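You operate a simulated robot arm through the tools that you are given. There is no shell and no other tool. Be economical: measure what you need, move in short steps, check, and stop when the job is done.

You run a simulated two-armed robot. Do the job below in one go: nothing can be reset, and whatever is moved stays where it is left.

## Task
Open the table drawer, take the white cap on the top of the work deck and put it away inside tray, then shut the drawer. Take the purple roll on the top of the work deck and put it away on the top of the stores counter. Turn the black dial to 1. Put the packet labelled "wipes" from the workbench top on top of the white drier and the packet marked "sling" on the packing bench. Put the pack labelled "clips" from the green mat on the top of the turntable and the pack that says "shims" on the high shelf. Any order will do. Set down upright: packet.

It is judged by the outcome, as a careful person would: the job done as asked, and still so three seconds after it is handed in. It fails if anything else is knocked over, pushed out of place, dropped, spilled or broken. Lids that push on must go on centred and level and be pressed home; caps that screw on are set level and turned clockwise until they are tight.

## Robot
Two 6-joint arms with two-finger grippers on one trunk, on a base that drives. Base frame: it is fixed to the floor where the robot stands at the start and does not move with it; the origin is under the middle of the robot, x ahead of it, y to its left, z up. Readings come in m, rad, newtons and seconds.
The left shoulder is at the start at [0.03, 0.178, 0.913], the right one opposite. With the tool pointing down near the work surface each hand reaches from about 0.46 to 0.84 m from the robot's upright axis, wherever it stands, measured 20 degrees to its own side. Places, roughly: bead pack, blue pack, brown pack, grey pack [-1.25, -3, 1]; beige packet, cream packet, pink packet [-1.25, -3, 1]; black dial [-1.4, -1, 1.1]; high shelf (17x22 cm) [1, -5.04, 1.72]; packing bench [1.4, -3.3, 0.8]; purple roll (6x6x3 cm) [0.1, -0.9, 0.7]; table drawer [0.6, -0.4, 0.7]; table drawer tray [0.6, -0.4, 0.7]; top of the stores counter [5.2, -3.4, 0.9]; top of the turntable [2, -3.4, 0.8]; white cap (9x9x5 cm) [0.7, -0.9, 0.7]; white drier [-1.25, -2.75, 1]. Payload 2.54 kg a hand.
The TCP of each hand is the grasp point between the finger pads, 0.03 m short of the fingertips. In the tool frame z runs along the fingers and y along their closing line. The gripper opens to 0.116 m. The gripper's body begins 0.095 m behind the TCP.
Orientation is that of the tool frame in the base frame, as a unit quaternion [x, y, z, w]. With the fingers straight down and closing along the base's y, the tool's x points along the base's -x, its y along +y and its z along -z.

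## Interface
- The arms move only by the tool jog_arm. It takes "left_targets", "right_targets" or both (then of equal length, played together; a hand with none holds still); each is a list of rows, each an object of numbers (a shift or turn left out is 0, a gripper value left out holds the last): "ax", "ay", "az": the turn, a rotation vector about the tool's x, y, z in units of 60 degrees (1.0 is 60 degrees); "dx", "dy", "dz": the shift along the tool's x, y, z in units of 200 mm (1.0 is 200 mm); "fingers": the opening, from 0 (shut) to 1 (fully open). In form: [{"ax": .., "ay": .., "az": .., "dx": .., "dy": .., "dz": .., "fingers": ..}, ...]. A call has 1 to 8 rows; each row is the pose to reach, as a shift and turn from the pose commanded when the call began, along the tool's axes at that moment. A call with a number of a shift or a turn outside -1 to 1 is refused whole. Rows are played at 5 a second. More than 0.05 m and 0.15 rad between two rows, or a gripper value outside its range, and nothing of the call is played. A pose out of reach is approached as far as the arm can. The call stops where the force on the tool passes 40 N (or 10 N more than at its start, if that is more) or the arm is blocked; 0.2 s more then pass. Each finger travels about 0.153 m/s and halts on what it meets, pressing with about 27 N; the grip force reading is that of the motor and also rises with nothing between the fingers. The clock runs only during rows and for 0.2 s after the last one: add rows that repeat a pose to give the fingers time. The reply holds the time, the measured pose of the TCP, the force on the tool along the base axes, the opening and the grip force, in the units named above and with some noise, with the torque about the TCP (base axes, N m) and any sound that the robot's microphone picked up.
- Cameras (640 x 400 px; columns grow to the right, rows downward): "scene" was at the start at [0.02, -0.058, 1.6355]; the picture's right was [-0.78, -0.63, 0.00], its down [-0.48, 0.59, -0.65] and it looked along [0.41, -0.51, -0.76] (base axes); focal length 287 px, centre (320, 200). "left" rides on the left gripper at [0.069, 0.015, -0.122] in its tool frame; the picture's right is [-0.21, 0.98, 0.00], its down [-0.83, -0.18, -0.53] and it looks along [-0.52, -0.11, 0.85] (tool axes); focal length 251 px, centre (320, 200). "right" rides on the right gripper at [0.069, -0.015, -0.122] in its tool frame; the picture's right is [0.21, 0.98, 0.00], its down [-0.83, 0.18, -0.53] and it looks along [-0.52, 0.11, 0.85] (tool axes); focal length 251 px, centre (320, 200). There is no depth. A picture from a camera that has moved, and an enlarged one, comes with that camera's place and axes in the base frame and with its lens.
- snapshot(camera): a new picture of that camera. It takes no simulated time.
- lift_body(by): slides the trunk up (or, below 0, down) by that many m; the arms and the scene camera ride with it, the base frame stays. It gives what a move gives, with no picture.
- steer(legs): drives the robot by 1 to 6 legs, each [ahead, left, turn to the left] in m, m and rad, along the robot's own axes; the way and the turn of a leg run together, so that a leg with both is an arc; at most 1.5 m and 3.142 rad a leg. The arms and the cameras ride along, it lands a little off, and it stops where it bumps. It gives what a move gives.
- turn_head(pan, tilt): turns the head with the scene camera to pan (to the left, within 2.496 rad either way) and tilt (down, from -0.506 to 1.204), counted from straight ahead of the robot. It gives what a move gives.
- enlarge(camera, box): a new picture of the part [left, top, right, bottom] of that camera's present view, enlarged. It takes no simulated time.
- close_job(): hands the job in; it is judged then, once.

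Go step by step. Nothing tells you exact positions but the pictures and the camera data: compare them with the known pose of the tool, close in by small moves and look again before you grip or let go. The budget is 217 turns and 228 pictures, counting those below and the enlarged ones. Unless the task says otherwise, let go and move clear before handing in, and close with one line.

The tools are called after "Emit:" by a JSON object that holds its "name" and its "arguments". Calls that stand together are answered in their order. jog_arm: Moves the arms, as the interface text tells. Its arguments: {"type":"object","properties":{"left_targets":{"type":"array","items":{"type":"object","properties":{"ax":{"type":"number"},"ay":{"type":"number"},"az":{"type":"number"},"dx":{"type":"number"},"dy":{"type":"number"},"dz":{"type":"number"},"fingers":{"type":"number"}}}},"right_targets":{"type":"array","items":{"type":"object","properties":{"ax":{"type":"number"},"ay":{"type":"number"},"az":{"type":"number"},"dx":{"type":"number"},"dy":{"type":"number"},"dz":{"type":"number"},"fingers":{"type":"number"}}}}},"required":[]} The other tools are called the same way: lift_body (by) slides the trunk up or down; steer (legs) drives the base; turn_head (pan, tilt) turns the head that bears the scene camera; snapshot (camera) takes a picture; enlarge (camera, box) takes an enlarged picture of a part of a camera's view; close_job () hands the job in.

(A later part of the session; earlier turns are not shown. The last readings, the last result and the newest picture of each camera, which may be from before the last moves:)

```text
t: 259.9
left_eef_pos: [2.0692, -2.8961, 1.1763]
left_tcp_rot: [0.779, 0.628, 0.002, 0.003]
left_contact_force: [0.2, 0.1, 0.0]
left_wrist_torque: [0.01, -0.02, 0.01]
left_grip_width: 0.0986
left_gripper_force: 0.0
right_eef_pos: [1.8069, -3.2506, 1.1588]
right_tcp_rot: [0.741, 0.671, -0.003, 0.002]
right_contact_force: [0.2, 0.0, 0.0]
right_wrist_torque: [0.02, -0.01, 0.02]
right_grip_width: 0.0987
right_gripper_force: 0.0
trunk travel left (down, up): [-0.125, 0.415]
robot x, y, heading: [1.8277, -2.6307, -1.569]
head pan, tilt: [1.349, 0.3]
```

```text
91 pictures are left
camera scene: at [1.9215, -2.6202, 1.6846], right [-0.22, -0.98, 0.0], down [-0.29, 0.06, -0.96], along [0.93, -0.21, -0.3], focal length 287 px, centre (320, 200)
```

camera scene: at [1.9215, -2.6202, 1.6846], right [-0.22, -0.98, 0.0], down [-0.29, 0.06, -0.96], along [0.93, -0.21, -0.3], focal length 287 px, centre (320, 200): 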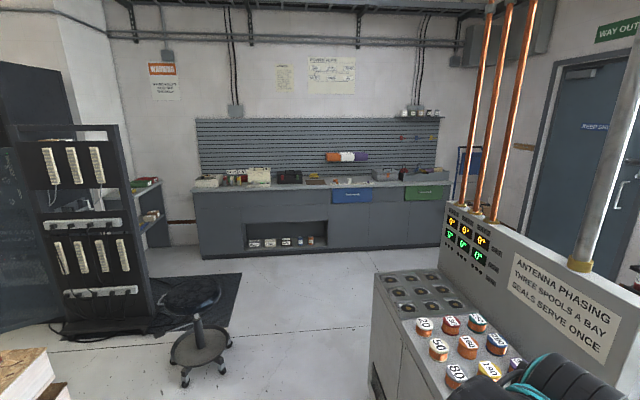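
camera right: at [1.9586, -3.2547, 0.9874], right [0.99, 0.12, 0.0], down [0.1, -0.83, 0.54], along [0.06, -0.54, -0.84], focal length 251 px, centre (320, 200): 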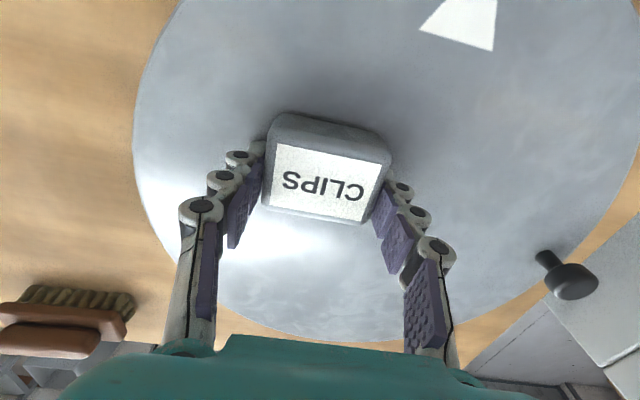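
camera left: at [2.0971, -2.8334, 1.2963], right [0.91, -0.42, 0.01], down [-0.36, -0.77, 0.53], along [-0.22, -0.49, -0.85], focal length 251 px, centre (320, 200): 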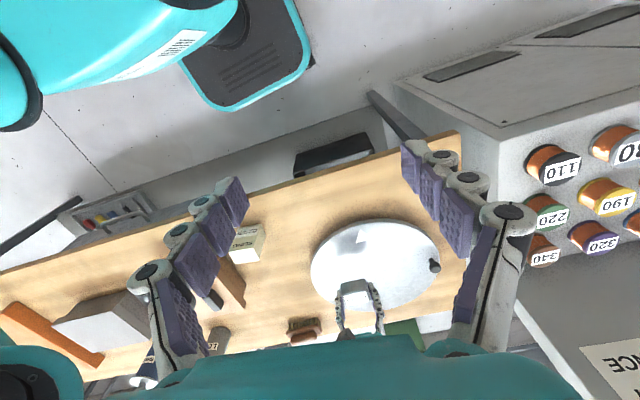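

I have the lay of the shelf and counter. Now back to the workbench for SHIMS (≈(-1.17,-3.17)).

Emit:
{"name": "steer", "arguments": {"legs": [[-0.4, 0, 0], [0, -1.5, 0], [0, -0.45, 0], [0, 0, -1.571], [0, 0.85, 0], [0.35, 0, 0]]}}

Emit:
{"name": "turn_head", "arguments": {"pan": 0.0, "tilt": 0.7}}

Emit:
{"name": "snapshot", "arguments": {"camera": "scene"}}

```text
t: 281.6
left_eef_pos: [-0.7704, -3.306, 1.1757]
left_tcp_rot: [0.992, -0.124, -0.001, 0.004]
left_contact_force: [-1.1, 0.4, -0.7]
left_wrist_torque: [0.0, 0.0, -0.01]
left_grip_width: 0.0986
left_gripper_force: 0.1
right_eef_pos: [-1.1145, -3.0306, 1.1588]
right_tcp_rot: [0.998, -0.065, -0.003, 0.0]
right_contact_force: [-0.4, -0.1, -0.4]
right_wrist_torque: [0.01, -0.07, -0.02]
right_grip_width: 0.0988
right_gripper_force: 0.2
trunk travel left (down, up): [-0.125, 0.415]
robot x, y, heading: [-0.4983, -3.0723, 3.112]
head pan, tilt: [1.349, 0.3]
```

```text
t: 283.1
left_eef_pos: [-0.7692, -3.3054, 1.1765]
left_tcp_rot: [0.992, -0.123, -0.001, 0.004]
left_contact_force: [0.3, -0.4, -0.1]
left_wrist_torque: [0.01, 0.01, 0.01]
left_grip_width: 0.0986
left_gripper_force: 0.2
right_eef_pos: [-1.1123, -3.0298, 1.159]
right_tcp_rot: [0.998, -0.065, -0.004, -0.001]
right_contact_force: [-0.3, 0.4, -0.3]
right_wrist_torque: [0.0, 0.03, 0.0]
right_grip_width: 0.0989
right_gripper_force: 0.0
trunk travel left (down, up): [-0.125, 0.415]
robot x, y, heading: [-0.4943, -3.0726, 3.116]
head pan, tilt: [0.0, 0.7]
```

```text
90 pictures are left
camera scene: at [-0.5505, -3.0705, 1.6485], right [0.03, 1.0, 0.0], down [0.64, -0.02, -0.77], along [-0.76, 0.02, -0.64], focal length 287 px, centre (320, 200)
```

scene: 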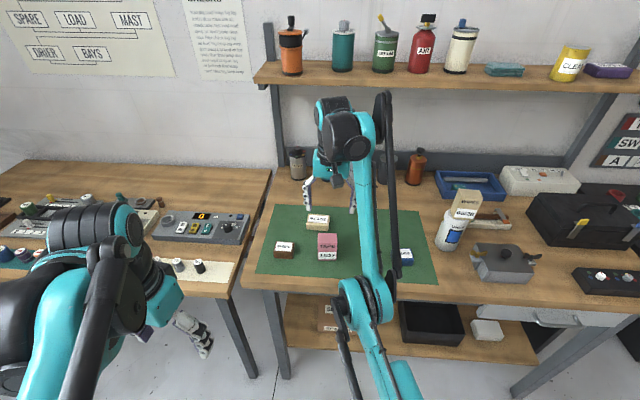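

SHIMS is visible at about (-1.16,-3.17). I'll bring the left hand forward and pitch it 45° (needed later for the high shelf).

Emit:
{"name": "jog_arm", "arguments": {"left_targets": [{"dx": -0.2, "dy": -0.03, "fingers": 1.0}, {"dx": -0.4, "dy": -0.06}, {"dx": -0.6, "dy": -0.09}, {"dx": -0.8, "dy": -0.12}, {"dx": -1.0, "dy": -0.15}], "right_targets": [{"dy": -0.2, "dx": 0.1}, {"dy": -0.4, "dx": 0.2}, {"dy": -0.6, "dx": 0.3}, {"dy": -0.8, "dx": 0.4}, {"dy": -0.9, "dx": 0.5}]}}

Emit:
{"name": "jog_arm", "arguments": {"left_targets": [{"ay": -0.14}, {"ay": -0.28}, {"ay": -0.42}, {"ay": -0.56}, {"ay": -0.7}, {"ay": -0.78}]}}

Emit:
{"name": "snapshot", "arguments": {"camera": "left"}}

Emit:
{"name": "snapshot", "arguments": {"camera": "scene"}}

```text
t: 284.4
left_eef_pos: [-0.9574, -3.2253, 1.1764]
left_tcp_rot: [0.992, -0.123, 0.0, 0.003]
left_contact_force: [-0.2, 0.1, 0.1]
left_wrist_torque: [-0.02, -0.01, 0.01]
left_grip_width: 0.1159
left_gripper_force: 0.1
right_eef_pos: [-1.1284, -2.8563, 1.1574]
right_tcp_rot: [0.998, -0.066, -0.002, 0.002]
right_contact_force: [-0.6, 0.2, -0.9]
right_wrist_torque: [-0.05, -0.01, -0.02]
right_grip_width: 0.0987
right_gripper_force: 0.0
right hand out of reach, approached as far as the arm can: row 1, 2, 3, 4, 5
trunk travel left (down, up): [-0.125, 0.415]
robot x, y, heading: [-0.4959, -3.0736, 3.115]
head pan, tilt: [0.0, 0.7]
```

```text
t: 285.8
left_eef_pos: [-0.9551, -3.2266, 1.1765]
left_tcp_rot: [0.911, -0.114, -0.394, -0.045]
left_contact_force: [0.2, -0.8, 0.4]
left_wrist_torque: [0.01, 0.0, 0.02]
left_grip_width: 0.1163
left_gripper_force: 0.0
right_eef_pos: [-1.1248, -2.8588, 1.1594]
right_tcp_rot: [0.998, -0.066, -0.001, -0.001]
right_contact_force: [-0.1, -0.2, 0.1]
right_wrist_torque: [-0.02, -0.01, 0.01]
right_grip_width: 0.0989
right_gripper_force: 0.1
trunk travel left (down, up): [-0.125, 0.415]
robot x, y, heading: [-0.4971, -3.0731, 3.108]
head pan, tilt: [0.0, 0.7]
```

```text
89 pictures are left
camera left: at [-0.8271, -3.2748, 1.2076], right [-0.38, -0.91, 0.16], down [-0.12, 0.23, 0.97], along [-0.92, 0.35, -0.2], focal length 251 px, centre (320, 200)
```

left: 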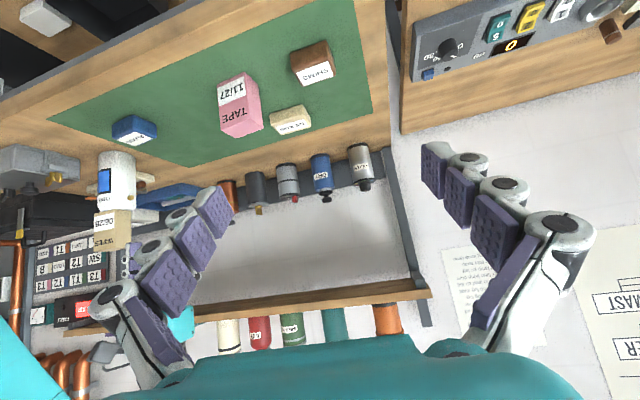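

```text
88 pictures are left
camera scene: at [-0.5505, -3.0704, 1.6485], right [0.03, 1.0, 0.0], down [0.64, -0.02, -0.76], along [-0.76, 0.02, -0.64], focal length 287 px, centre (320, 200)
```

scene: 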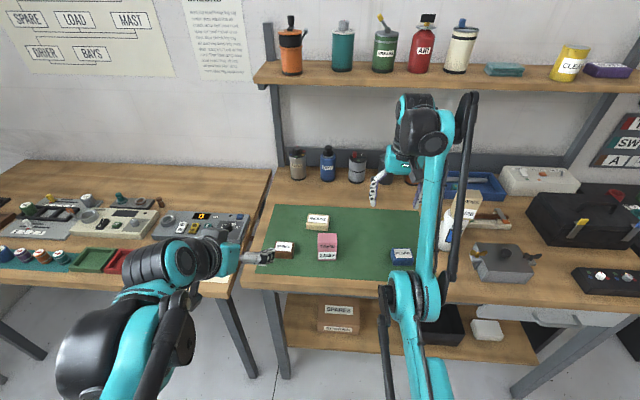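

Emit:
{"name": "enlarge", "arguments": {"camera": "left", "box": [260, 20, 380, 110]}}

Emit:
{"name": "enlarge", "arguments": {"camera": "scene", "box": [250, 200, 370, 290]}}

```text
4.44 times, centred on (320, 65) of left
camera zoom: at [-0.8271, -3.2748, 1.2076], right [-0.38, -0.91, 0.16], down [-0.12, 0.23, 0.97], along [-0.92, 0.35, -0.2], focal length 1118 px, centre (320, 800)
```

zoom: 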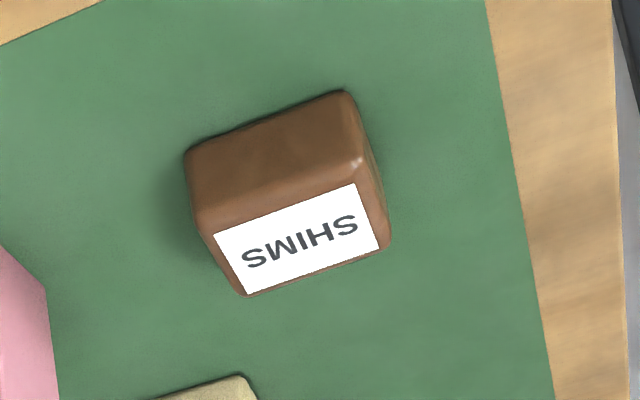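

```text
4.44 times, centred on (310, 245) of scene
camera zoom: at [-0.5505, -3.0704, 1.6485], right [0.03, 1.0, 0.0], down [0.64, -0.02, -0.76], along [-0.76, 0.02, -0.64], focal length 1277 px, centre (364, 0)
```

zoom: 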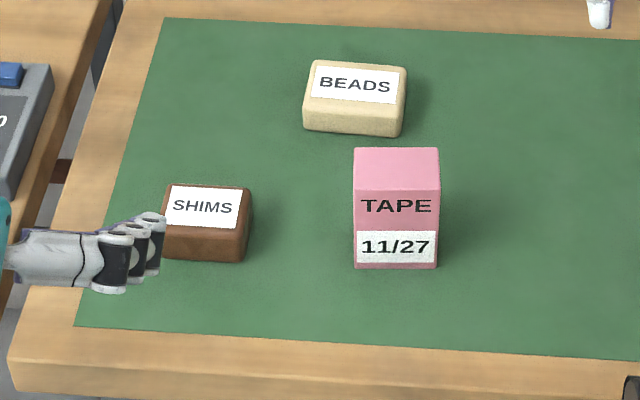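

SHIMS' centre is (-1.177,-3.176) with ~7° yaw. I'll correct the yaw and approach along the tilted tool axis.

Emit:
{"name": "jog_arm", "arguments": {"left_targets": [{"dx": 0.026, "dy": -0.005, "dz": 0.17, "ax": -0.03, "az": -0.03}, {"dx": 0.052, "dy": -0.01, "dz": 0.34, "ax": -0.06, "az": -0.055}, {"dx": 0.078, "dy": -0.015, "dz": 0.52, "ax": -0.085, "az": -0.08}, {"dx": 0.103, "dy": -0.02, "dz": 0.69, "ax": -0.085, "az": -0.08}]}}

Emit:
{"name": "snapshot", "arguments": {"camera": "left"}}

```text
t: 286.8
left_eef_pos: [-1.0398, -3.2014, 1.0658]
left_tcp_rot: [0.916, -0.058, -0.396, -0.022]
left_contact_force: [0.2, -0.8, -0.3]
left_wrist_torque: [-0.01, -0.02, 0.01]
left_grip_width: 0.1158
left_gripper_force: 0.0
right_eef_pos: [-1.1271, -2.8586, 1.1582]
right_tcp_rot: [0.998, -0.066, 0.0, -0.001]
right_contact_force: [-0.1, -1.0, -0.4]
right_wrist_torque: [0.02, -0.04, 0.03]
right_grip_width: 0.0985
right_gripper_force: 0.0
trunk travel left (down, up): [-0.125, 0.415]
robot x, y, heading: [-0.5004, -3.0729, 3.121]
head pan, tilt: [0.0, 0.7]
```

```text
85 pictures are left
camera left: at [-0.907, -3.2336, 1.0969], right [-0.27, -0.95, 0.16], down [-0.15, 0.21, 0.97], along [-0.95, 0.23, -0.2], focal length 251 px, centre (320, 200)
```

left: 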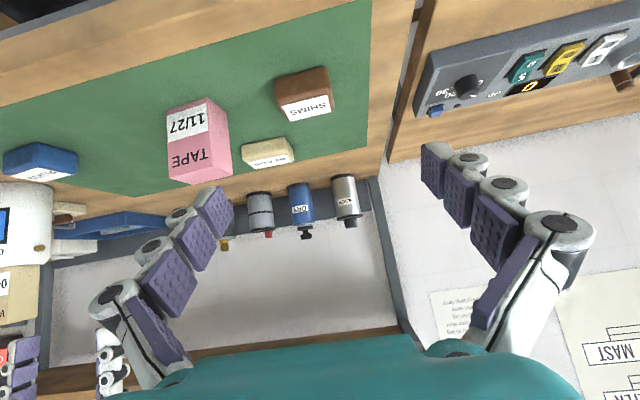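

Emit:
{"name": "jog_arm", "arguments": {"left_targets": [{"dx": 0.03, "dy": -0.02, "dz": 0.2}, {"dx": 0.05, "dy": -0.035, "dz": 0.4}, {"dx": 0.077, "dy": -0.043, "dz": 0.6}, {"dx": 0.077, "dy": -0.043, "dz": 0.75}]}}

Emit:
{"name": "snapshot", "arguments": {"camera": "left"}}

Emit:
{"name": "enlarge", "arguments": {"camera": "scene", "box": [220, 200, 340, 290]}}

```text
t: 287.8
left_eef_pos: [-1.1357, -3.1817, 0.9525]
left_tcp_rot: [0.916, -0.058, -0.397, -0.022]
left_contact_force: [-0.5, -0.1, 0.0]
left_wrist_torque: [0.0, 0.0, 0.04]
left_grip_width: 0.1159
left_gripper_force: 0.1
right_eef_pos: [-1.1264, -2.8578, 1.158]
right_tcp_rot: [0.998, -0.065, -0.001, 0.0]
right_contact_force: [-0.6, 0.6, -0.6]
right_wrist_torque: [0.0, 0.01, 0.0]
right_grip_width: 0.0985
right_gripper_force: 0.0
trunk travel left (down, up): [-0.125, 0.415]
robot x, y, heading: [-0.4977, -3.0734, 3.115]
head pan, tilt: [0.0, 0.7]
```

```text
84 pictures are left
camera left: at [-1.0032, -3.2136, 0.9839], right [-0.27, -0.95, 0.16], down [-0.15, 0.21, 0.97], along [-0.95, 0.23, -0.2], focal length 251 px, centre (320, 200)
```

left: 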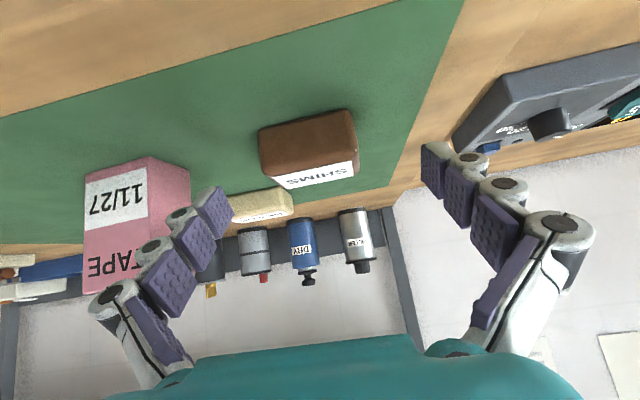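

```text
4.44 times, centred on (280, 245) of scene
camera zoom: at [-0.5514, -3.0704, 1.6485], right [0.03, 1.0, 0.0], down [0.64, -0.02, -0.76], along [-0.76, 0.02, -0.64], focal length 1277 px, centre (498, 0)
```

zoom: 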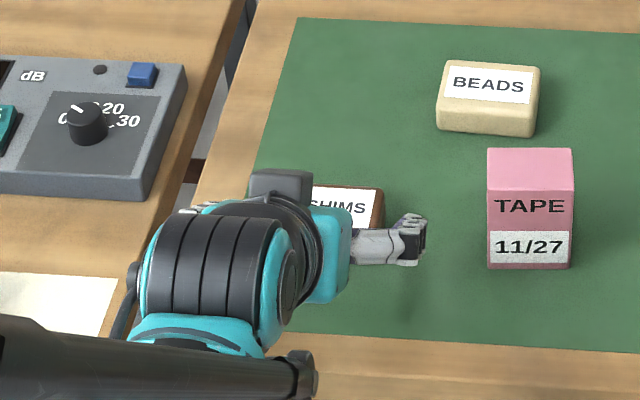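

Emit:
{"name": "jog_arm", "arguments": {"left_targets": [{"dy": -0.02, "dz": 0.07}, {"dy": -0.03, "dz": 0.13}, {"dy": -0.03, "dz": 0.18}]}}

Emit:
{"name": "snapshot", "arguments": {"camera": "left"}}

```text
t: 288.6
left_eef_pos: [-1.16, -3.1729, 0.9278]
left_tcp_rot: [0.915, -0.058, -0.398, -0.022]
left_contact_force: [0.4, 0.1, 0.8]
left_wrist_torque: [-0.02, -0.01, 0.0]
left_grip_width: 0.1159
left_gripper_force: 0.0
right_eef_pos: [-1.1257, -2.858, 1.1575]
right_tcp_rot: [0.998, -0.065, -0.001, 0.0]
right_contact_force: [0.5, 0.1, -0.2]
right_wrist_torque: [-0.02, -0.02, 0.03]
right_grip_width: 0.0989
right_gripper_force: 0.1
trunk travel left (down, up): [-0.125, 0.415]
robot x, y, heading: [-0.4983, -3.0733, 3.113]
head pan, tilt: [0.0, 0.7]
```

```text
82 pictures are left
camera left: at [-1.0284, -3.2048, 0.9591], right [-0.27, -0.95, 0.16], down [-0.15, 0.21, 0.97], along [-0.95, 0.23, -0.2], focal length 251 px, centre (320, 200)
```

left: 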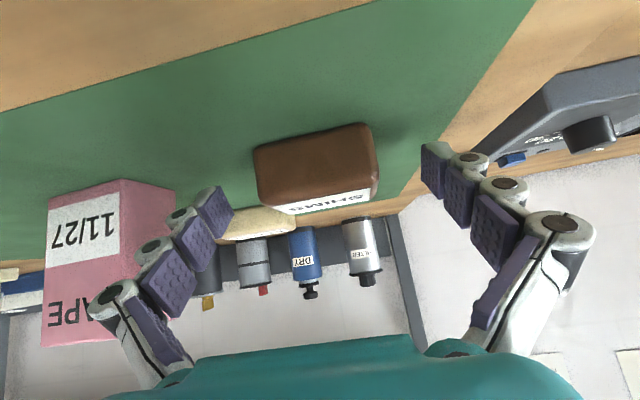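

Emit:
{"name": "jog_arm", "arguments": {"left_targets": [{"dx": -0.03, "dz": 0.035}, {"dx": -0.03, "dz": 0.035, "fingers": 0.7}, {"dx": -0.03, "dz": 0.035, "fingers": 0.5}, {"dx": -0.03, "dz": 0.035, "fingers": 0.35}, {"dx": -0.03, "dz": 0.035, "fingers": 0.35}]}}

Emit:
{"name": "snapshot", "arguments": {"camera": "left"}}

```text
t: 289.8
left_eef_pos: [-1.1708, -3.1719, 0.9282]
left_tcp_rot: [0.916, -0.058, -0.397, -0.022]
left_contact_force: [0.0, -0.6, 4.2]
left_wrist_torque: [0.03, 0.04, 0.04]
left_grip_width: 0.0631
left_gripper_force: 27.1
right_eef_pos: [-1.1257, -2.8586, 1.1592]
right_tcp_rot: [0.998, -0.065, -0.002, 0.0]
right_contact_force: [-0.5, 0.3, -0.2]
right_wrist_torque: [0.01, 0.03, -0.01]
right_grip_width: 0.0986
right_gripper_force: 0.0
trunk travel left (down, up): [-0.125, 0.415]
robot x, y, heading: [-0.4969, -3.0732, 3.112]
head pan, tilt: [0.0, 0.7]
```

```text
81 pictures are left
camera left: at [-1.0368, -3.2038, 0.96], right [-0.27, -0.95, 0.16], down [-0.15, 0.21, 0.97], along [-0.95, 0.23, -0.2], focal length 251 px, centre (320, 200)
```

left: 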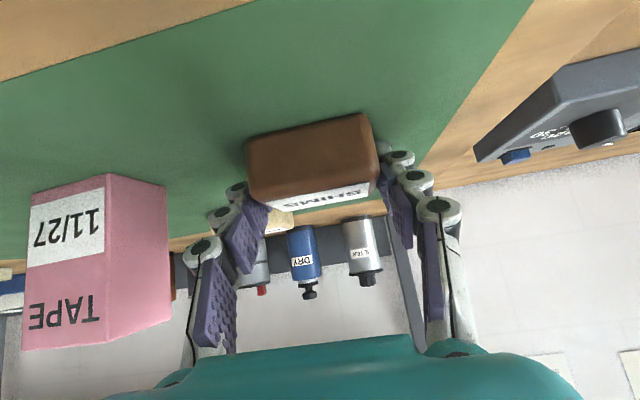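

SHIMS is gripped. Lifting straight up.

Emit:
{"name": "jog_arm", "arguments": {"left_targets": [{"dx": -0.1, "dz": -0.09}, {"dx": -0.25, "dz": -0.235}, {"dx": -0.42, "dz": -0.395}, {"dx": -0.58, "dz": -0.545}, {"dx": -0.728, "dz": -0.685}]}}

Emit:
{"name": "jog_arm", "arguments": {"right_targets": [{"dz": -0.2}, {"dz": -0.4, "dx": 0.1}, {"dz": -0.5, "dx": 0.3}, {"dz": -0.6, "dx": 0.5}]}}

Emit:
{"name": "snapshot", "arguments": {"camera": "left"}}

Emit:
{"name": "snapshot", "arguments": {"camera": "scene"}}

```text
t: 290.9
left_eef_pos: [-1.1672, -3.1708, 1.1281]
left_tcp_rot: [0.915, -0.058, -0.398, -0.022]
left_contact_force: [-0.1, -0.1, -0.8]
left_wrist_torque: [-0.02, -0.02, -0.01]
left_grip_width: 0.0633
left_gripper_force: 27.1
right_eef_pos: [-1.1269, -2.8577, 1.1601]
right_tcp_rot: [0.998, -0.065, -0.002, 0.001]
right_contact_force: [-0.1, -1.1, 0.4]
right_wrist_torque: [-0.01, 0.01, -0.02]
right_grip_width: 0.0988
right_gripper_force: 0.1
trunk travel left (down, up): [-0.125, 0.415]
robot x, y, heading: [-0.4976, -3.0757, 3.115]
head pan, tilt: [0.0, 0.7]
```

```text
t: 291.9
left_eef_pos: [-1.1671, -3.1713, 1.1269]
left_tcp_rot: [0.916, -0.058, -0.397, -0.022]
left_contact_force: [0.3, 0.7, -1.0]
left_wrist_torque: [-0.01, -0.02, -0.03]
left_grip_width: 0.0634
left_gripper_force: 27.6
right_eef_pos: [-1.0751, -2.869, 1.3061]
right_tcp_rot: [0.998, -0.065, -0.002, 0.001]
right_contact_force: [-0.1, -1.1, 0.5]
right_wrist_torque: [-0.03, 0.07, 0.0]
right_grip_width: 0.0987
right_gripper_force: 0.0
right hand out of reach, approached as far as the arm can: row 2, 3, 4
trunk travel left (down, up): [-0.125, 0.415]
robot x, y, heading: [-0.4953, -3.0721, 3.115]
head pan, tilt: [0.0, 0.7]
```

```text
80 pictures are left
camera left: at [-1.0341, -3.2029, 1.1599], right [-0.27, -0.95, 0.16], down [-0.15, 0.21, 0.97], along [-0.95, 0.23, -0.2], focal length 251 px, centre (320, 200)
```

left: 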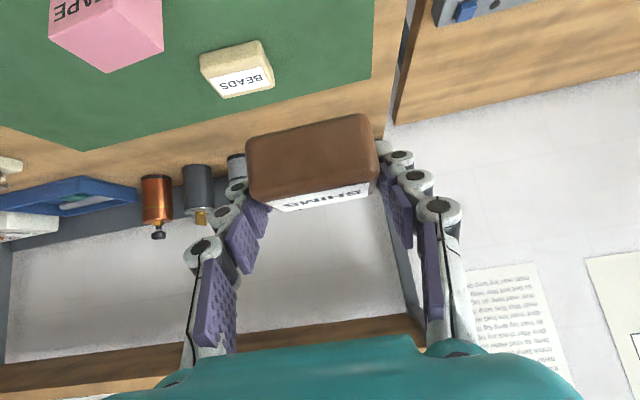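

```text
79 pictures are left
camera scene: at [-0.5487, -3.0709, 1.6486], right [0.03, 1.0, 0.0], down [0.64, -0.02, -0.77], along [-0.77, 0.02, -0.64], focal length 287 px, centre (320, 200)
```

scene: 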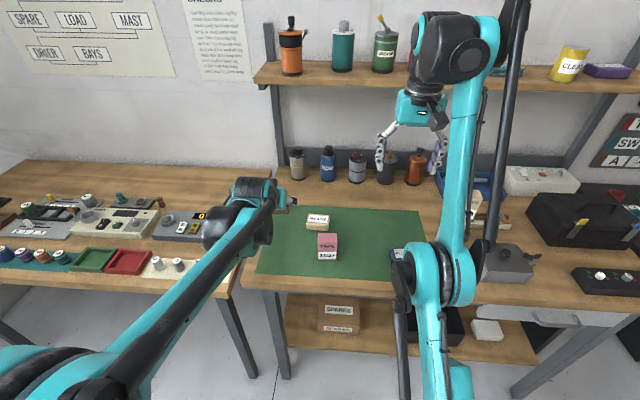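

I'll tuck SHIMS in, back off, turn, and drive round to the high shelf.

Emit:
{"name": "jog_arm", "arguments": {"left_targets": [{"dx": 0.03, "dz": -0.2}, {"dx": 0.06, "dz": -0.4}, {"dx": 0.1, "dz": -0.6}, {"dx": 0.15, "dz": -0.8}]}}

Emit:
{"name": "steer", "arguments": {"legs": [[-0.45, 0, 0], [0, 0, 1.6], [0.95, 0, 0]]}}

Emit:
{"name": "turn_head", "arguments": {"pan": 0.6, "tilt": 0.2}}

Emit:
{"name": "snapshot", "arguments": {"camera": "scene"}}

```text
t: 292.9
left_eef_pos: [-1.033, -3.1864, 1.218]
left_tcp_rot: [0.916, -0.059, -0.397, -0.021]
left_contact_force: [0.0, -0.2, -1.4]
left_wrist_torque: [-0.04, -0.01, -0.02]
left_grip_width: 0.0632
left_gripper_force: 27.1
right_eef_pos: [-1.0753, -2.8696, 1.3058]
right_tcp_rot: [0.998, -0.066, -0.003, -0.001]
right_contact_force: [0.0, -0.1, -0.1]
right_wrist_torque: [0.02, 0.04, 0.01]
right_grip_width: 0.0989
right_gripper_force: 0.1
trunk travel left (down, up): [-0.125, 0.415]
robot x, y, heading: [-0.4995, -3.0754, 3.115]
head pan, tilt: [0.0, 0.7]
```

```text
t: 304.1
left_eef_pos: [0.1187, -4.5539, 1.2165]
left_tcp_rot: [0.671, 0.627, -0.287, 0.273]
left_contact_force: [-0.3, -0.8, -1.3]
left_wrist_torque: [0.0, 0.04, -0.01]
left_grip_width: 0.0632
left_gripper_force: 26.9
right_eef_pos: [-0.1976, -4.6142, 1.3051]
right_tcp_rot: [0.733, 0.68, -0.002, 0.0]
right_contact_force: [-0.5, 0.0, -0.6]
right_wrist_torque: [0.03, 0.04, 0.02]
right_grip_width: 0.0986
right_gripper_force: 0.0
trunk travel left (down, up): [-0.125, 0.415]
robot x, y, heading: [-0.026, -4.0233, -1.54]
head pan, tilt: [0.0, 0.7]
```

```text
t: 305.1
left_eef_pos: [0.1198, -4.5519, 1.217]
left_tcp_rot: [0.671, 0.626, -0.288, 0.274]
left_contact_force: [-0.8, 0.3, -0.5]
left_wrist_torque: [0.03, 0.0, -0.04]
left_grip_width: 0.0631
left_gripper_force: 27.0
right_eef_pos: [-0.1956, -4.6137, 1.305]
right_tcp_rot: [0.732, 0.681, -0.002, 0.002]
right_contact_force: [0.4, 0.8, 0.7]
right_wrist_torque: [0.01, -0.01, 0.0]
right_grip_width: 0.0984
right_gripper_force: 0.1
trunk travel left (down, up): [-0.125, 0.415]
robot x, y, heading: [-0.0253, -4.0204, -1.537]
head pan, tilt: [0.6, 0.201]
```

```text
78 pictures are left
camera scene: at [0.0301, -4.0656, 1.6938], right [-0.81, -0.59, 0.0], down [-0.12, 0.16, -0.98], along [0.58, -0.79, -0.2], focal length 287 px, centre (320, 200)
```

scene: 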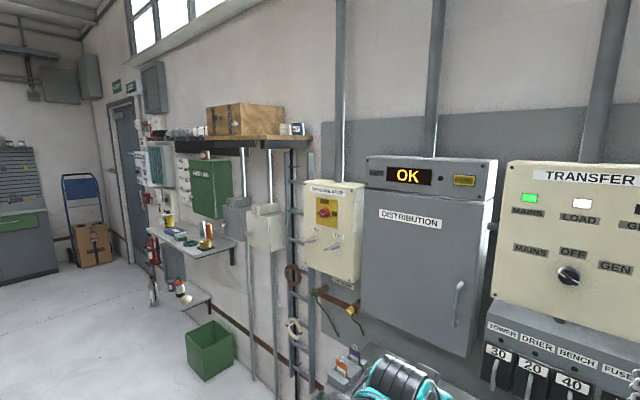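

The high shelf (with a wooden crate on it) is along this wall. I'll straighten and slide to x≈1.0.

Emit:
{"name": "steer", "arguments": {"legs": [[0.15, 0, -0.03], [0, 0.95, 0]]}}

Emit:
{"name": "turn_head", "arguments": {"pan": 0.0, "tilt": 0.0}}

Emit:
{"name": "snapshot", "arguments": {"camera": "scene"}}

```text
t: 311.0
left_eef_pos: [1.0566, -4.6958, 1.2173]
left_tcp_rot: [0.675, 0.621, -0.29, 0.271]
left_contact_force: [-0.8, 0.5, -1.1]
left_wrist_torque: [0.01, 0.03, 0.0]
left_grip_width: 0.0631
left_gripper_force: 26.8
right_eef_pos: [0.7405, -4.7521, 1.3052]
right_tcp_rot: [0.738, 0.675, -0.001, 0.002]
right_contact_force: [0.5, 0.3, -0.2]
right_wrist_torque: [0.0, 0.01, 0.0]
right_grip_width: 0.0985
right_gripper_force: 0.0
trunk travel left (down, up): [-0.125, 0.415]
robot x, y, heading: [0.92, -4.1634, -1.558]
head pan, tilt: [0.6, 0.201]
```

```text
t: 312.0
left_eef_pos: [1.0562, -4.6956, 1.2171]
left_tcp_rot: [0.676, 0.621, -0.291, 0.271]
left_contact_force: [-0.4, 0.0, -1.4]
left_wrist_torque: [0.01, 0.02, 0.0]
left_grip_width: 0.063
left_gripper_force: 26.8
right_eef_pos: [0.739, -4.7533, 1.3066]
right_tcp_rot: [0.737, 0.675, -0.002, 0.002]
right_contact_force: [1.1, -0.1, -0.2]
right_wrist_torque: [0.03, -0.01, -0.04]
right_grip_width: 0.0985
right_gripper_force: 0.0
trunk travel left (down, up): [-0.125, 0.415]
robot x, y, heading: [0.9202, -4.1633, -1.552]
head pan, tilt: [0.0, 0.0]
```

```text
77 pictures are left
camera scene: at [0.9219, -4.2217, 1.7123], right [-1.0, -0.02, 0.0], down [0.0, 0.0, -1.0], along [0.02, -1.0, 0.0], focal length 287 px, centre (320, 200)
```

scene: 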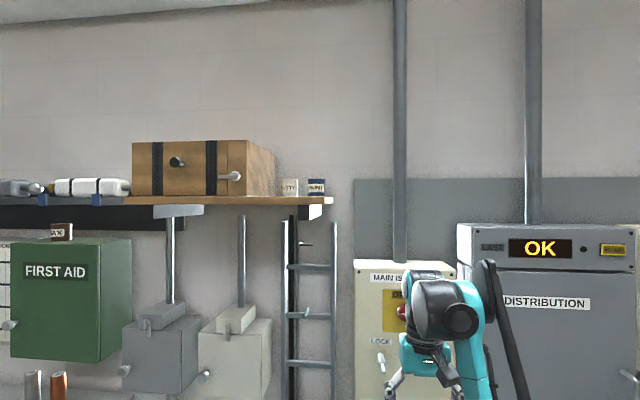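

The shelf's free right end is near x≈1.0. I'll raise the trunk to see its surface from above.

Emit:
{"name": "lift_body", "arguments": {"by": 0.4}}

Emit:
{"name": "turn_head", "arguments": {"pan": 0.0, "tilt": 0.35}}

Emit:
{"name": "snapshot", "arguments": {"camera": "scene"}}

Emit:
{"name": "snapshot", "arguments": {"camera": "left"}}

```text
t: 315.8
left_eef_pos: [1.0561, -4.6955, 1.6173]
left_tcp_rot: [0.676, 0.621, -0.29, 0.271]
left_contact_force: [-0.7, -0.3, -1.5]
left_wrist_torque: [-0.02, -0.04, 0.0]
left_grip_width: 0.0632
left_gripper_force: 26.6
right_eef_pos: [0.7389, -4.7516, 1.7063]
right_tcp_rot: [0.738, 0.675, -0.002, 0.001]
right_contact_force: [0.1, 0.4, -0.3]
right_wrist_torque: [0.0, -0.01, 0.04]
right_grip_width: 0.0988
right_gripper_force: 0.1
trunk travel left (down, up): [-0.525, 0.015]
robot x, y, heading: [0.9185, -4.1649, -1.557]
head pan, tilt: [0.0, 0.0]
```

```text
t: 316.6
left_eef_pos: [1.0561, -4.6954, 1.6174]
left_tcp_rot: [0.676, 0.62, -0.29, 0.271]
left_contact_force: [0.2, -0.9, -0.5]
left_wrist_torque: [0.02, -0.03, -0.01]
left_grip_width: 0.063
left_gripper_force: 26.8
right_eef_pos: [0.7392, -4.7517, 1.7055]
right_tcp_rot: [0.737, 0.675, -0.002, 0.002]
right_contact_force: [-0.2, -0.4, -0.1]
right_wrist_torque: [-0.01, 0.01, -0.01]
right_grip_width: 0.0985
right_gripper_force: 0.1
trunk travel left (down, up): [-0.525, 0.015]
robot x, y, heading: [0.9192, -4.165, -1.555]
head pan, tilt: [0.0, 0.351]
```

```text
76 pictures are left
camera scene: at [0.9219, -4.2249, 2.08], right [-1.0, -0.02, 0.0], down [-0.01, 0.34, -0.94], along [0.01, -0.94, -0.34], focal length 287 px, centre (320, 200)
```

scene: 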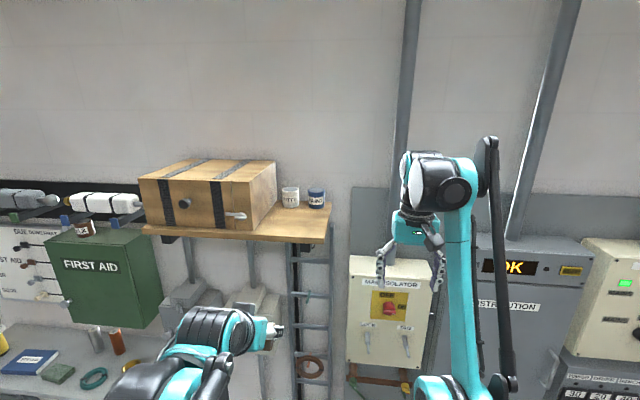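

```text
75 pictures are left
camera left: at [1.0821, -4.5614, 1.6484], right [0.96, -0.23, 0.16], down [-0.2, -0.16, 0.97], along [-0.19, -0.96, -0.2], focal length 251 px, centre (320, 200)
```

left: 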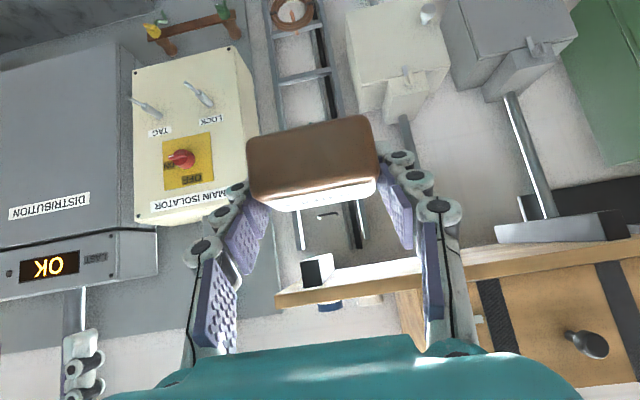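

Emit:
{"name": "enlarge", "arguments": {"camera": "scene", "box": [220, 170, 340, 260]}}

```text
4.44 times, centred on (280, 215) of scene
camera zoom: at [0.9219, -4.2249, 2.08], right [-1.0, -0.02, 0.0], down [-0.01, 0.34, -0.94], along [0.01, -0.94, -0.34], focal length 1277 px, centre (498, 133)
```

zoom: 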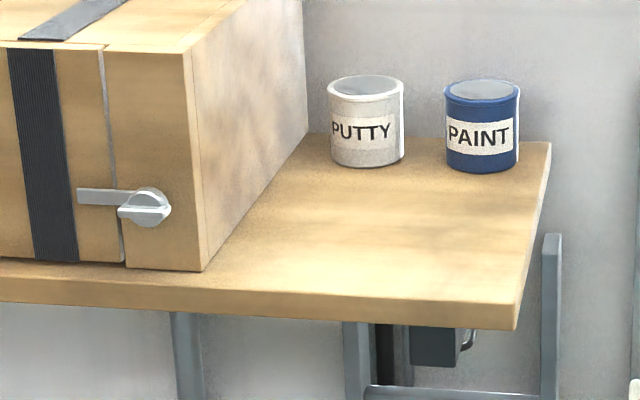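

The free spot is about (1.015,-5.02) on a shelf top of z≈1.715, front edge y≈-4.94. I'll raise SHIMS above shelf height and retract the right hand.

Emit:
{"name": "jog_arm", "arguments": {"left_targets": [{"dx": -0.15, "dz": -0.14}, {"dx": -0.3, "dz": -0.28}, {"dx": -0.45, "dz": -0.42}, {"dx": -0.6, "dz": -0.56}, {"dx": -0.76, "dz": -0.71}], "right_targets": [{"dx": 0.2}, {"dx": 0.4}, {"dx": 0.55}, {"dx": 0.7}, {"dx": 0.8}]}}

Emit:
{"name": "snapshot", "arguments": {"camera": "left"}}

```text
t: 317.9
left_eef_pos: [1.0541, -4.6938, 1.8264]
left_tcp_rot: [0.676, 0.62, -0.29, 0.272]
left_contact_force: [0.3, -1.1, -0.5]
left_wrist_torque: [-0.01, 0.0, -0.01]
left_grip_width: 0.0626
left_gripper_force: 26.6
right_eef_pos: [0.7495, -4.6876, 1.7822]
right_tcp_rot: [0.737, 0.675, -0.001, 0.001]
right_contact_force: [-0.5, 0.1, 0.5]
right_wrist_torque: [0.0, 0.0, -0.01]
right_grip_width: 0.0985
right_gripper_force: 0.1
right hand out of reach, approached as far as the arm can: row 1, 2, 3, 4, 5
trunk travel left (down, up): [-0.525, 0.015]
robot x, y, heading: [0.9171, -4.1618, -1.553]
head pan, tilt: [0.0, 0.351]
```

```text
73 pictures are left
camera left: at [1.0793, -4.5598, 1.8581], right [0.96, -0.23, 0.16], down [-0.2, -0.16, 0.97], along [-0.19, -0.96, -0.2], focal length 251 px, centre (320, 200)
```

left: 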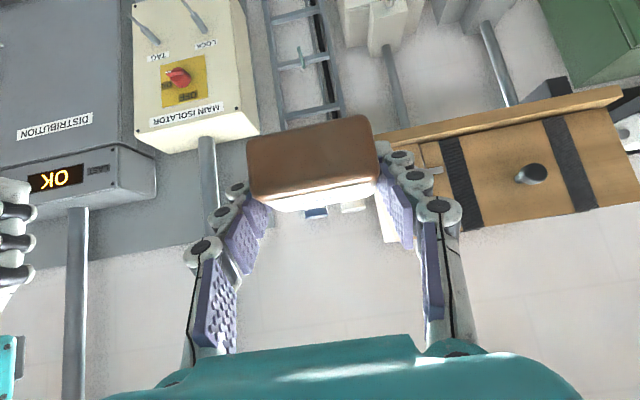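

Emit:
{"name": "jog_arm", "arguments": {"left_targets": [{"dy": -0.12}, {"dy": -0.22}]}}

Emit:
{"name": "steer", "arguments": {"legs": [[0.26, 0, 0]]}}

Emit:
{"name": "snapshot", "arguments": {"camera": "scene"}}

Emit:
{"name": "snapshot", "arguments": {"camera": "left"}}

```text
t: 318.4
left_eef_pos: [1.0087, -4.6916, 1.8265]
left_tcp_rot: [0.676, 0.621, -0.289, 0.272]
left_contact_force: [0.1, -0.3, -0.1]
left_wrist_torque: [0.0, -0.02, 0.02]
left_grip_width: 0.063
left_gripper_force: 26.8
right_eef_pos: [0.7496, -4.6888, 1.7827]
right_tcp_rot: [0.738, 0.675, -0.001, 0.002]
right_contact_force: [-0.3, 0.1, 0.0]
right_wrist_torque: [-0.05, -0.05, -0.02]
right_grip_width: 0.0986
right_gripper_force: 0.1
trunk travel left (down, up): [-0.525, 0.015]
robot x, y, heading: [0.9191, -4.1647, -1.554]
head pan, tilt: [0.0, 0.351]
```

```text
t: 320.3
left_eef_pos: [1.0079, -4.9529, 1.8263]
left_tcp_rot: [0.678, 0.618, -0.291, 0.271]
left_contact_force: [0.2, 0.3, -0.6]
left_wrist_torque: [-0.02, 0.02, -0.01]
left_grip_width: 0.0634
left_gripper_force: 27.3
right_eef_pos: [0.7477, -4.949, 1.7819]
right_tcp_rot: [0.741, 0.672, -0.001, 0.001]
right_contact_force: [-0.7, -0.1, -0.5]
right_wrist_torque: [-0.02, 0.02, -0.01]
right_grip_width: 0.0987
right_gripper_force: 0.0
trunk travel left (down, up): [-0.525, 0.015]
robot x, y, heading: [0.9246, -4.4236, -1.562]
head pan, tilt: [0.0, 0.351]
```

```text
72 pictures are left
camera scene: at [0.924, -4.4853, 2.08], right [-1.0, -0.01, 0.0], down [0.0, 0.34, -0.94], along [0.01, -0.94, -0.34], focal length 287 px, centre (320, 200)
```

scene: 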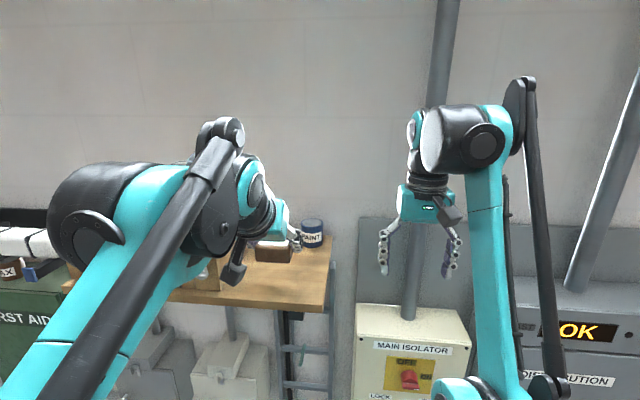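

```text
71 pictures are left
camera left: at [1.0355, -4.8194, 1.8576], right [0.96, -0.23, 0.16], down [-0.2, -0.16, 0.97], along [-0.2, -0.96, -0.2], focal length 251 px, centre (320, 200)
```

left: 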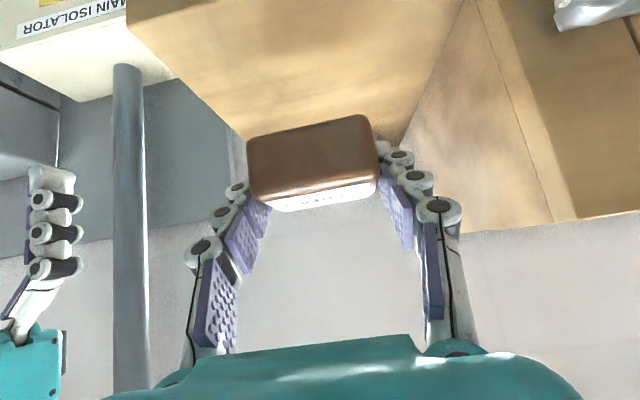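

Emit:
{"name": "enlarge", "arguments": {"camera": "scene", "box": [220, 190, 360, 320]}}

```text
3.08 times, centred on (290, 255) of scene
camera zoom: at [0.924, -4.4853, 2.08], right [-1.0, -0.01, 0.0], down [0.0, 0.34, -0.94], along [0.01, -0.94, -0.34], focal length 884 px, centre (412, 31)
```

zoom: 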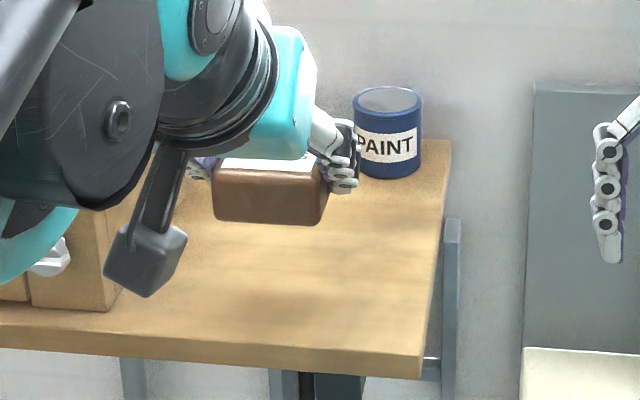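

The pack is over the shelf in front of the cans. I'll move it 6 cm further in and 4 cm down.

Emit:
{"name": "jog_arm", "arguments": {"left_targets": [{"dx": -0.05, "dy": 0.01, "dz": 0.1}, {"dx": -0.09, "dy": 0.023, "dz": 0.2}, {"dx": -0.07, "dy": 0.023, "dz": 0.28}, {"dx": -0.052, "dy": 0.023, "dz": 0.348}]}}

Emit:
{"name": "enlarge", "arguments": {"camera": "scene", "box": [220, 190, 360, 320]}}

Emit:
{"name": "snapshot", "arguments": {"camera": "left"}}

```text
t: 321.3
left_eef_pos: [1.0091, -5.0137, 1.7863]
left_tcp_rot: [0.678, 0.618, -0.29, 0.271]
left_contact_force: [-0.4, 0.2, -1.0]
left_wrist_torque: [0.0, -0.03, -0.01]
left_grip_width: 0.0635
left_gripper_force: 27.0
right_eef_pos: [0.749, -4.949, 1.782]
right_tcp_rot: [0.741, 0.672, -0.001, 0.001]
right_contact_force: [-0.7, -0.6, 0.2]
right_wrist_torque: [0.01, 0.02, 0.0]
right_grip_width: 0.0984
right_gripper_force: 0.0
trunk travel left (down, up): [-0.525, 0.015]
robot x, y, heading: [0.9223, -4.4306, -1.561]
head pan, tilt: [0.0, 0.351]
```

```text
3.08 times, centred on (290, 255) of scene
camera zoom: at [0.9239, -4.4877, 2.0799], right [-1.0, -0.01, 0.0], down [0.0, 0.34, -0.94], along [0.01, -0.94, -0.34], focal length 884 px, centre (412, 31)
```

zoom: 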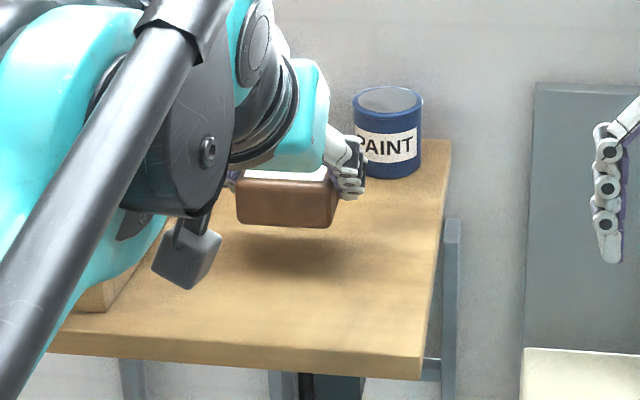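

```text
68 pictures are left
camera left: at [1.0358, -4.8796, 1.818], right [0.96, -0.23, 0.16], down [-0.2, -0.16, 0.97], along [-0.2, -0.96, -0.2], focal length 251 px, centre (320, 200)
```

left: 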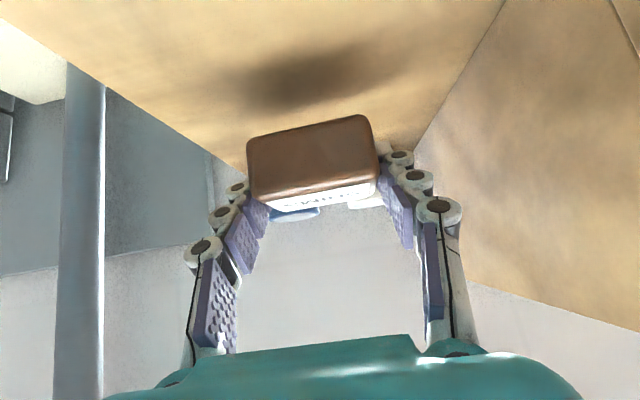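

Emit:
{"name": "jog_arm", "arguments": {"left_targets": [{"dx": 0.055, "dz": 0.051}, {"dx": 0.091, "dz": 0.086}, {"dx": 0.105, "dz": 0.099}, {"dx": 0.116, "dz": 0.109}, {"dx": 0.127, "dz": 0.12}, {"dx": 0.138, "dz": 0.13}, {"dx": 0.149, "dz": 0.14}, {"dx": 0.16, "dz": 0.15}]}}

Emit:
{"name": "snapshot", "arguments": {"camera": "left"}}

```text
t: 323.1
left_eef_pos: [1.0098, -5.0134, 1.7474]
left_tcp_rot: [0.676, 0.617, -0.296, 0.274]
left_contact_force: [1.3, 3.1, 13.1]
left_wrist_torque: [0.07, 0.29, -0.16]
left_grip_width: 0.063
left_gripper_force: 27.5
right_eef_pos: [0.7478, -4.9482, 1.7832]
right_tcp_rot: [0.741, 0.672, -0.001, 0.001]
right_contact_force: [-0.1, 0.2, -0.1]
right_wrist_torque: [0.0, -0.03, 0.01]
right_grip_width: 0.0986
right_gripper_force: 0.1
trunk travel left (down, up): [-0.525, 0.015]
robot x, y, heading: [0.9215, -4.4298, -1.569]
head pan, tilt: [0.0, 0.351]
stopped in row 8 (left hand): the force on the tool passed its limit at 45 N (the readings are from after the stop); the commanded pose is now the measured one
```

```text
67 pictures are left
camera left: at [1.0356, -4.8787, 1.7764], right [0.96, -0.23, 0.16], down [-0.2, -0.15, 0.97], along [-0.2, -0.96, -0.19], focal length 251 px, centre (320, 200)
```

left: 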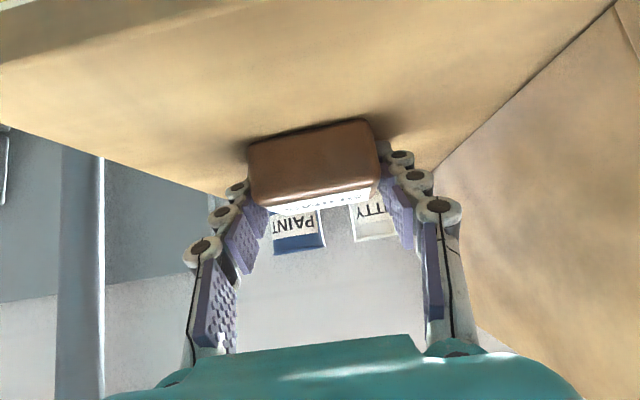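

SHIMS rests on the shelf. Opening and retreating along the tool axis.

Emit:
{"name": "jog_arm", "arguments": {"left_targets": [{"dz": -0.004, "fingers": 0.6}, {"dz": -0.004, "fingers": 0.72}, {"dz": -0.004, "fingers": 0.75}, {"dz": -0.1, "fingers": 0.75}, {"dz": -0.25, "fingers": 0.75}, {"dz": -0.45, "fingers": 0.75}, {"dz": -0.65, "fingers": 0.75}, {"dz": -0.8, "fingers": 0.75}]}}

Emit:
{"name": "enlarge", "arguments": {"camera": "scene", "box": [220, 190, 360, 320]}}

Emit:
{"name": "snapshot", "arguments": {"camera": "left"}}

```text
t: 324.9
left_eef_pos: [1.0185, -4.8959, 1.8553]
left_tcp_rot: [0.677, 0.617, -0.294, 0.273]
left_contact_force: [0.7, 0.4, 0.0]
left_wrist_torque: [0.01, 0.01, -0.03]
left_grip_width: 0.0868
left_gripper_force: 0.1
right_eef_pos: [0.7474, -4.9483, 1.7816]
right_tcp_rot: [0.741, 0.672, -0.001, 0.001]
right_contact_force: [-0.5, 0.2, 0.3]
right_wrist_torque: [0.0, 0.0, 0.0]
right_grip_width: 0.0986
right_gripper_force: 0.1
trunk travel left (down, up): [-0.525, 0.015]
robot x, y, heading: [0.9258, -4.426, -1.57]
head pan, tilt: [0.0, 0.351]
```

```text
3.08 times, centred on (290, 255) of scene
camera zoom: at [0.9243, -4.4863, 2.0799], right [-1.0, -0.01, 0.0], down [0.0, 0.34, -0.94], along [0.01, -0.94, -0.34], focal length 884 px, centre (412, 31)
```

zoom: 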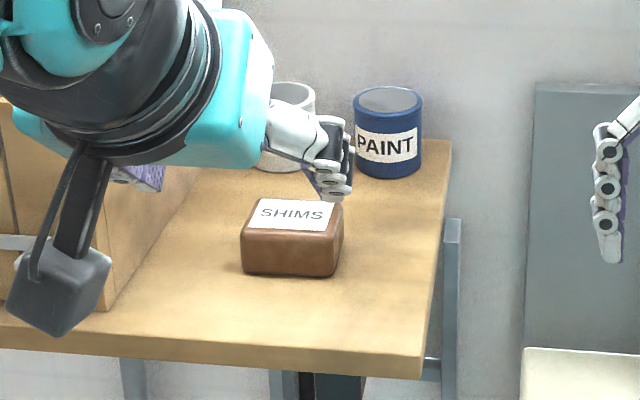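

```text
65 pictures are left
camera left: at [1.0462, -4.7614, 1.8853], right [0.96, -0.23, 0.16], down [-0.2, -0.15, 0.97], along [-0.2, -0.96, -0.19], focal length 251 px, centre (320, 200)
```

left: 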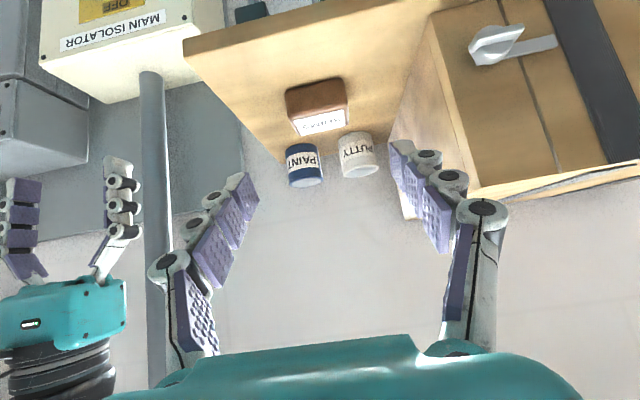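

SHIMS sits flat on the shelf. I'll back off, lower the trunk, restore the left hand, and head for the purple roll.

Emit:
{"name": "steer", "arguments": {"legs": [[-0.27, 0, 0]]}}

Emit:
{"name": "lift_body", "arguments": {"by": -0.4}}

Emit:
{"name": "steer", "arguments": {"legs": [[0, -0.97, 0], [-1.3, 0, 0], [-0.5, 0, 0]]}}

Emit:
{"name": "jog_arm", "arguments": {"left_targets": [{"ay": 0.14}, {"ay": 0.28}, {"ay": 0.42}, {"ay": 0.56}, {"ay": 0.7}, {"ay": 0.78}]}}

```text
t: 326.9
left_eef_pos: [1.0186, -4.6272, 1.8541]
left_tcp_rot: [0.675, 0.619, -0.294, 0.273]
left_contact_force: [-0.3, 0.2, 0.1]
left_wrist_torque: [0.0, -0.01, 0.01]
left_grip_width: 0.0867
left_gripper_force: 0.0
right_eef_pos: [0.7496, -4.6818, 1.7823]
right_tcp_rot: [0.739, 0.674, -0.001, 0.0]
right_contact_force: [0.6, 0.1, -0.5]
right_wrist_torque: [0.01, 0.01, -0.01]
right_grip_width: 0.0985
right_gripper_force: 0.0
trunk travel left (down, up): [-0.525, 0.015]
robot x, y, heading: [0.9241, -4.1556, -1.558]
head pan, tilt: [0.0, 0.351]
```

```text
t: 330.7
left_eef_pos: [1.0199, -4.6261, 1.4545]
left_tcp_rot: [0.675, 0.619, -0.293, 0.273]
left_contact_force: [0.6, 0.2, 0.2]
left_wrist_torque: [0.02, 0.0, 0.0]
left_grip_width: 0.0871
left_gripper_force: 0.0
right_eef_pos: [0.7504, -4.6784, 1.3823]
right_tcp_rot: [0.738, 0.675, -0.001, 0.002]
right_contact_force: [-0.1, -0.2, -0.2]
right_wrist_torque: [0.01, 0.0, -0.01]
right_grip_width: 0.0984
right_gripper_force: 0.1
trunk travel left (down, up): [-0.125, 0.415]
robot x, y, heading: [0.9202, -4.1553, -1.56]
head pan, tilt: [0.0, 0.351]
```

```text
t: 344.4
left_eef_pos: [0.0655, -2.832, 1.4545]
left_tcp_rot: [0.685, 0.607, -0.299, 0.269]
left_contact_force: [-0.1, 0.9, 0.7]
left_wrist_torque: [0.03, -0.02, -0.01]
left_grip_width: 0.0869
left_gripper_force: 0.0
right_eef_pos: [-0.205, -2.8782, 1.3818]
right_tcp_rot: [0.749, 0.662, -0.001, 0.001]
right_contact_force: [-0.3, 0.1, -0.1]
right_wrist_torque: [0.01, 0.03, -0.02]
right_grip_width: 0.0985
right_gripper_force: 0.0
trunk travel left (down, up): [-0.125, 0.415]
robot x, y, heading: [-0.014, -2.36, -1.586]
head pan, tilt: [0.0, 0.351]
```

```text
t: 345.8
left_eef_pos: [0.0691, -2.8166, 1.4217]
left_tcp_rot: [0.747, 0.664, 0.0, 0.004]
left_contact_force: [0.3, -0.2, -0.7]
left_wrist_torque: [0.04, -0.02, 0.01]
left_grip_width: 0.087
left_gripper_force: 0.0
left hand out of reach, approached as far as the arm can: row 5, 6
right_eef_pos: [-0.2067, -2.8798, 1.381]
right_tcp_rot: [0.749, 0.662, -0.001, 0.0]
right_contact_force: [0.0, -0.1, 0.8]
right_wrist_torque: [0.05, 0.01, -0.01]
right_grip_width: 0.0983
right_gripper_force: 0.0
trunk travel left (down, up): [-0.125, 0.415]
robot x, y, heading: [-0.0152, -2.3611, -1.589]
head pan, tilt: [0.0, 0.351]
```

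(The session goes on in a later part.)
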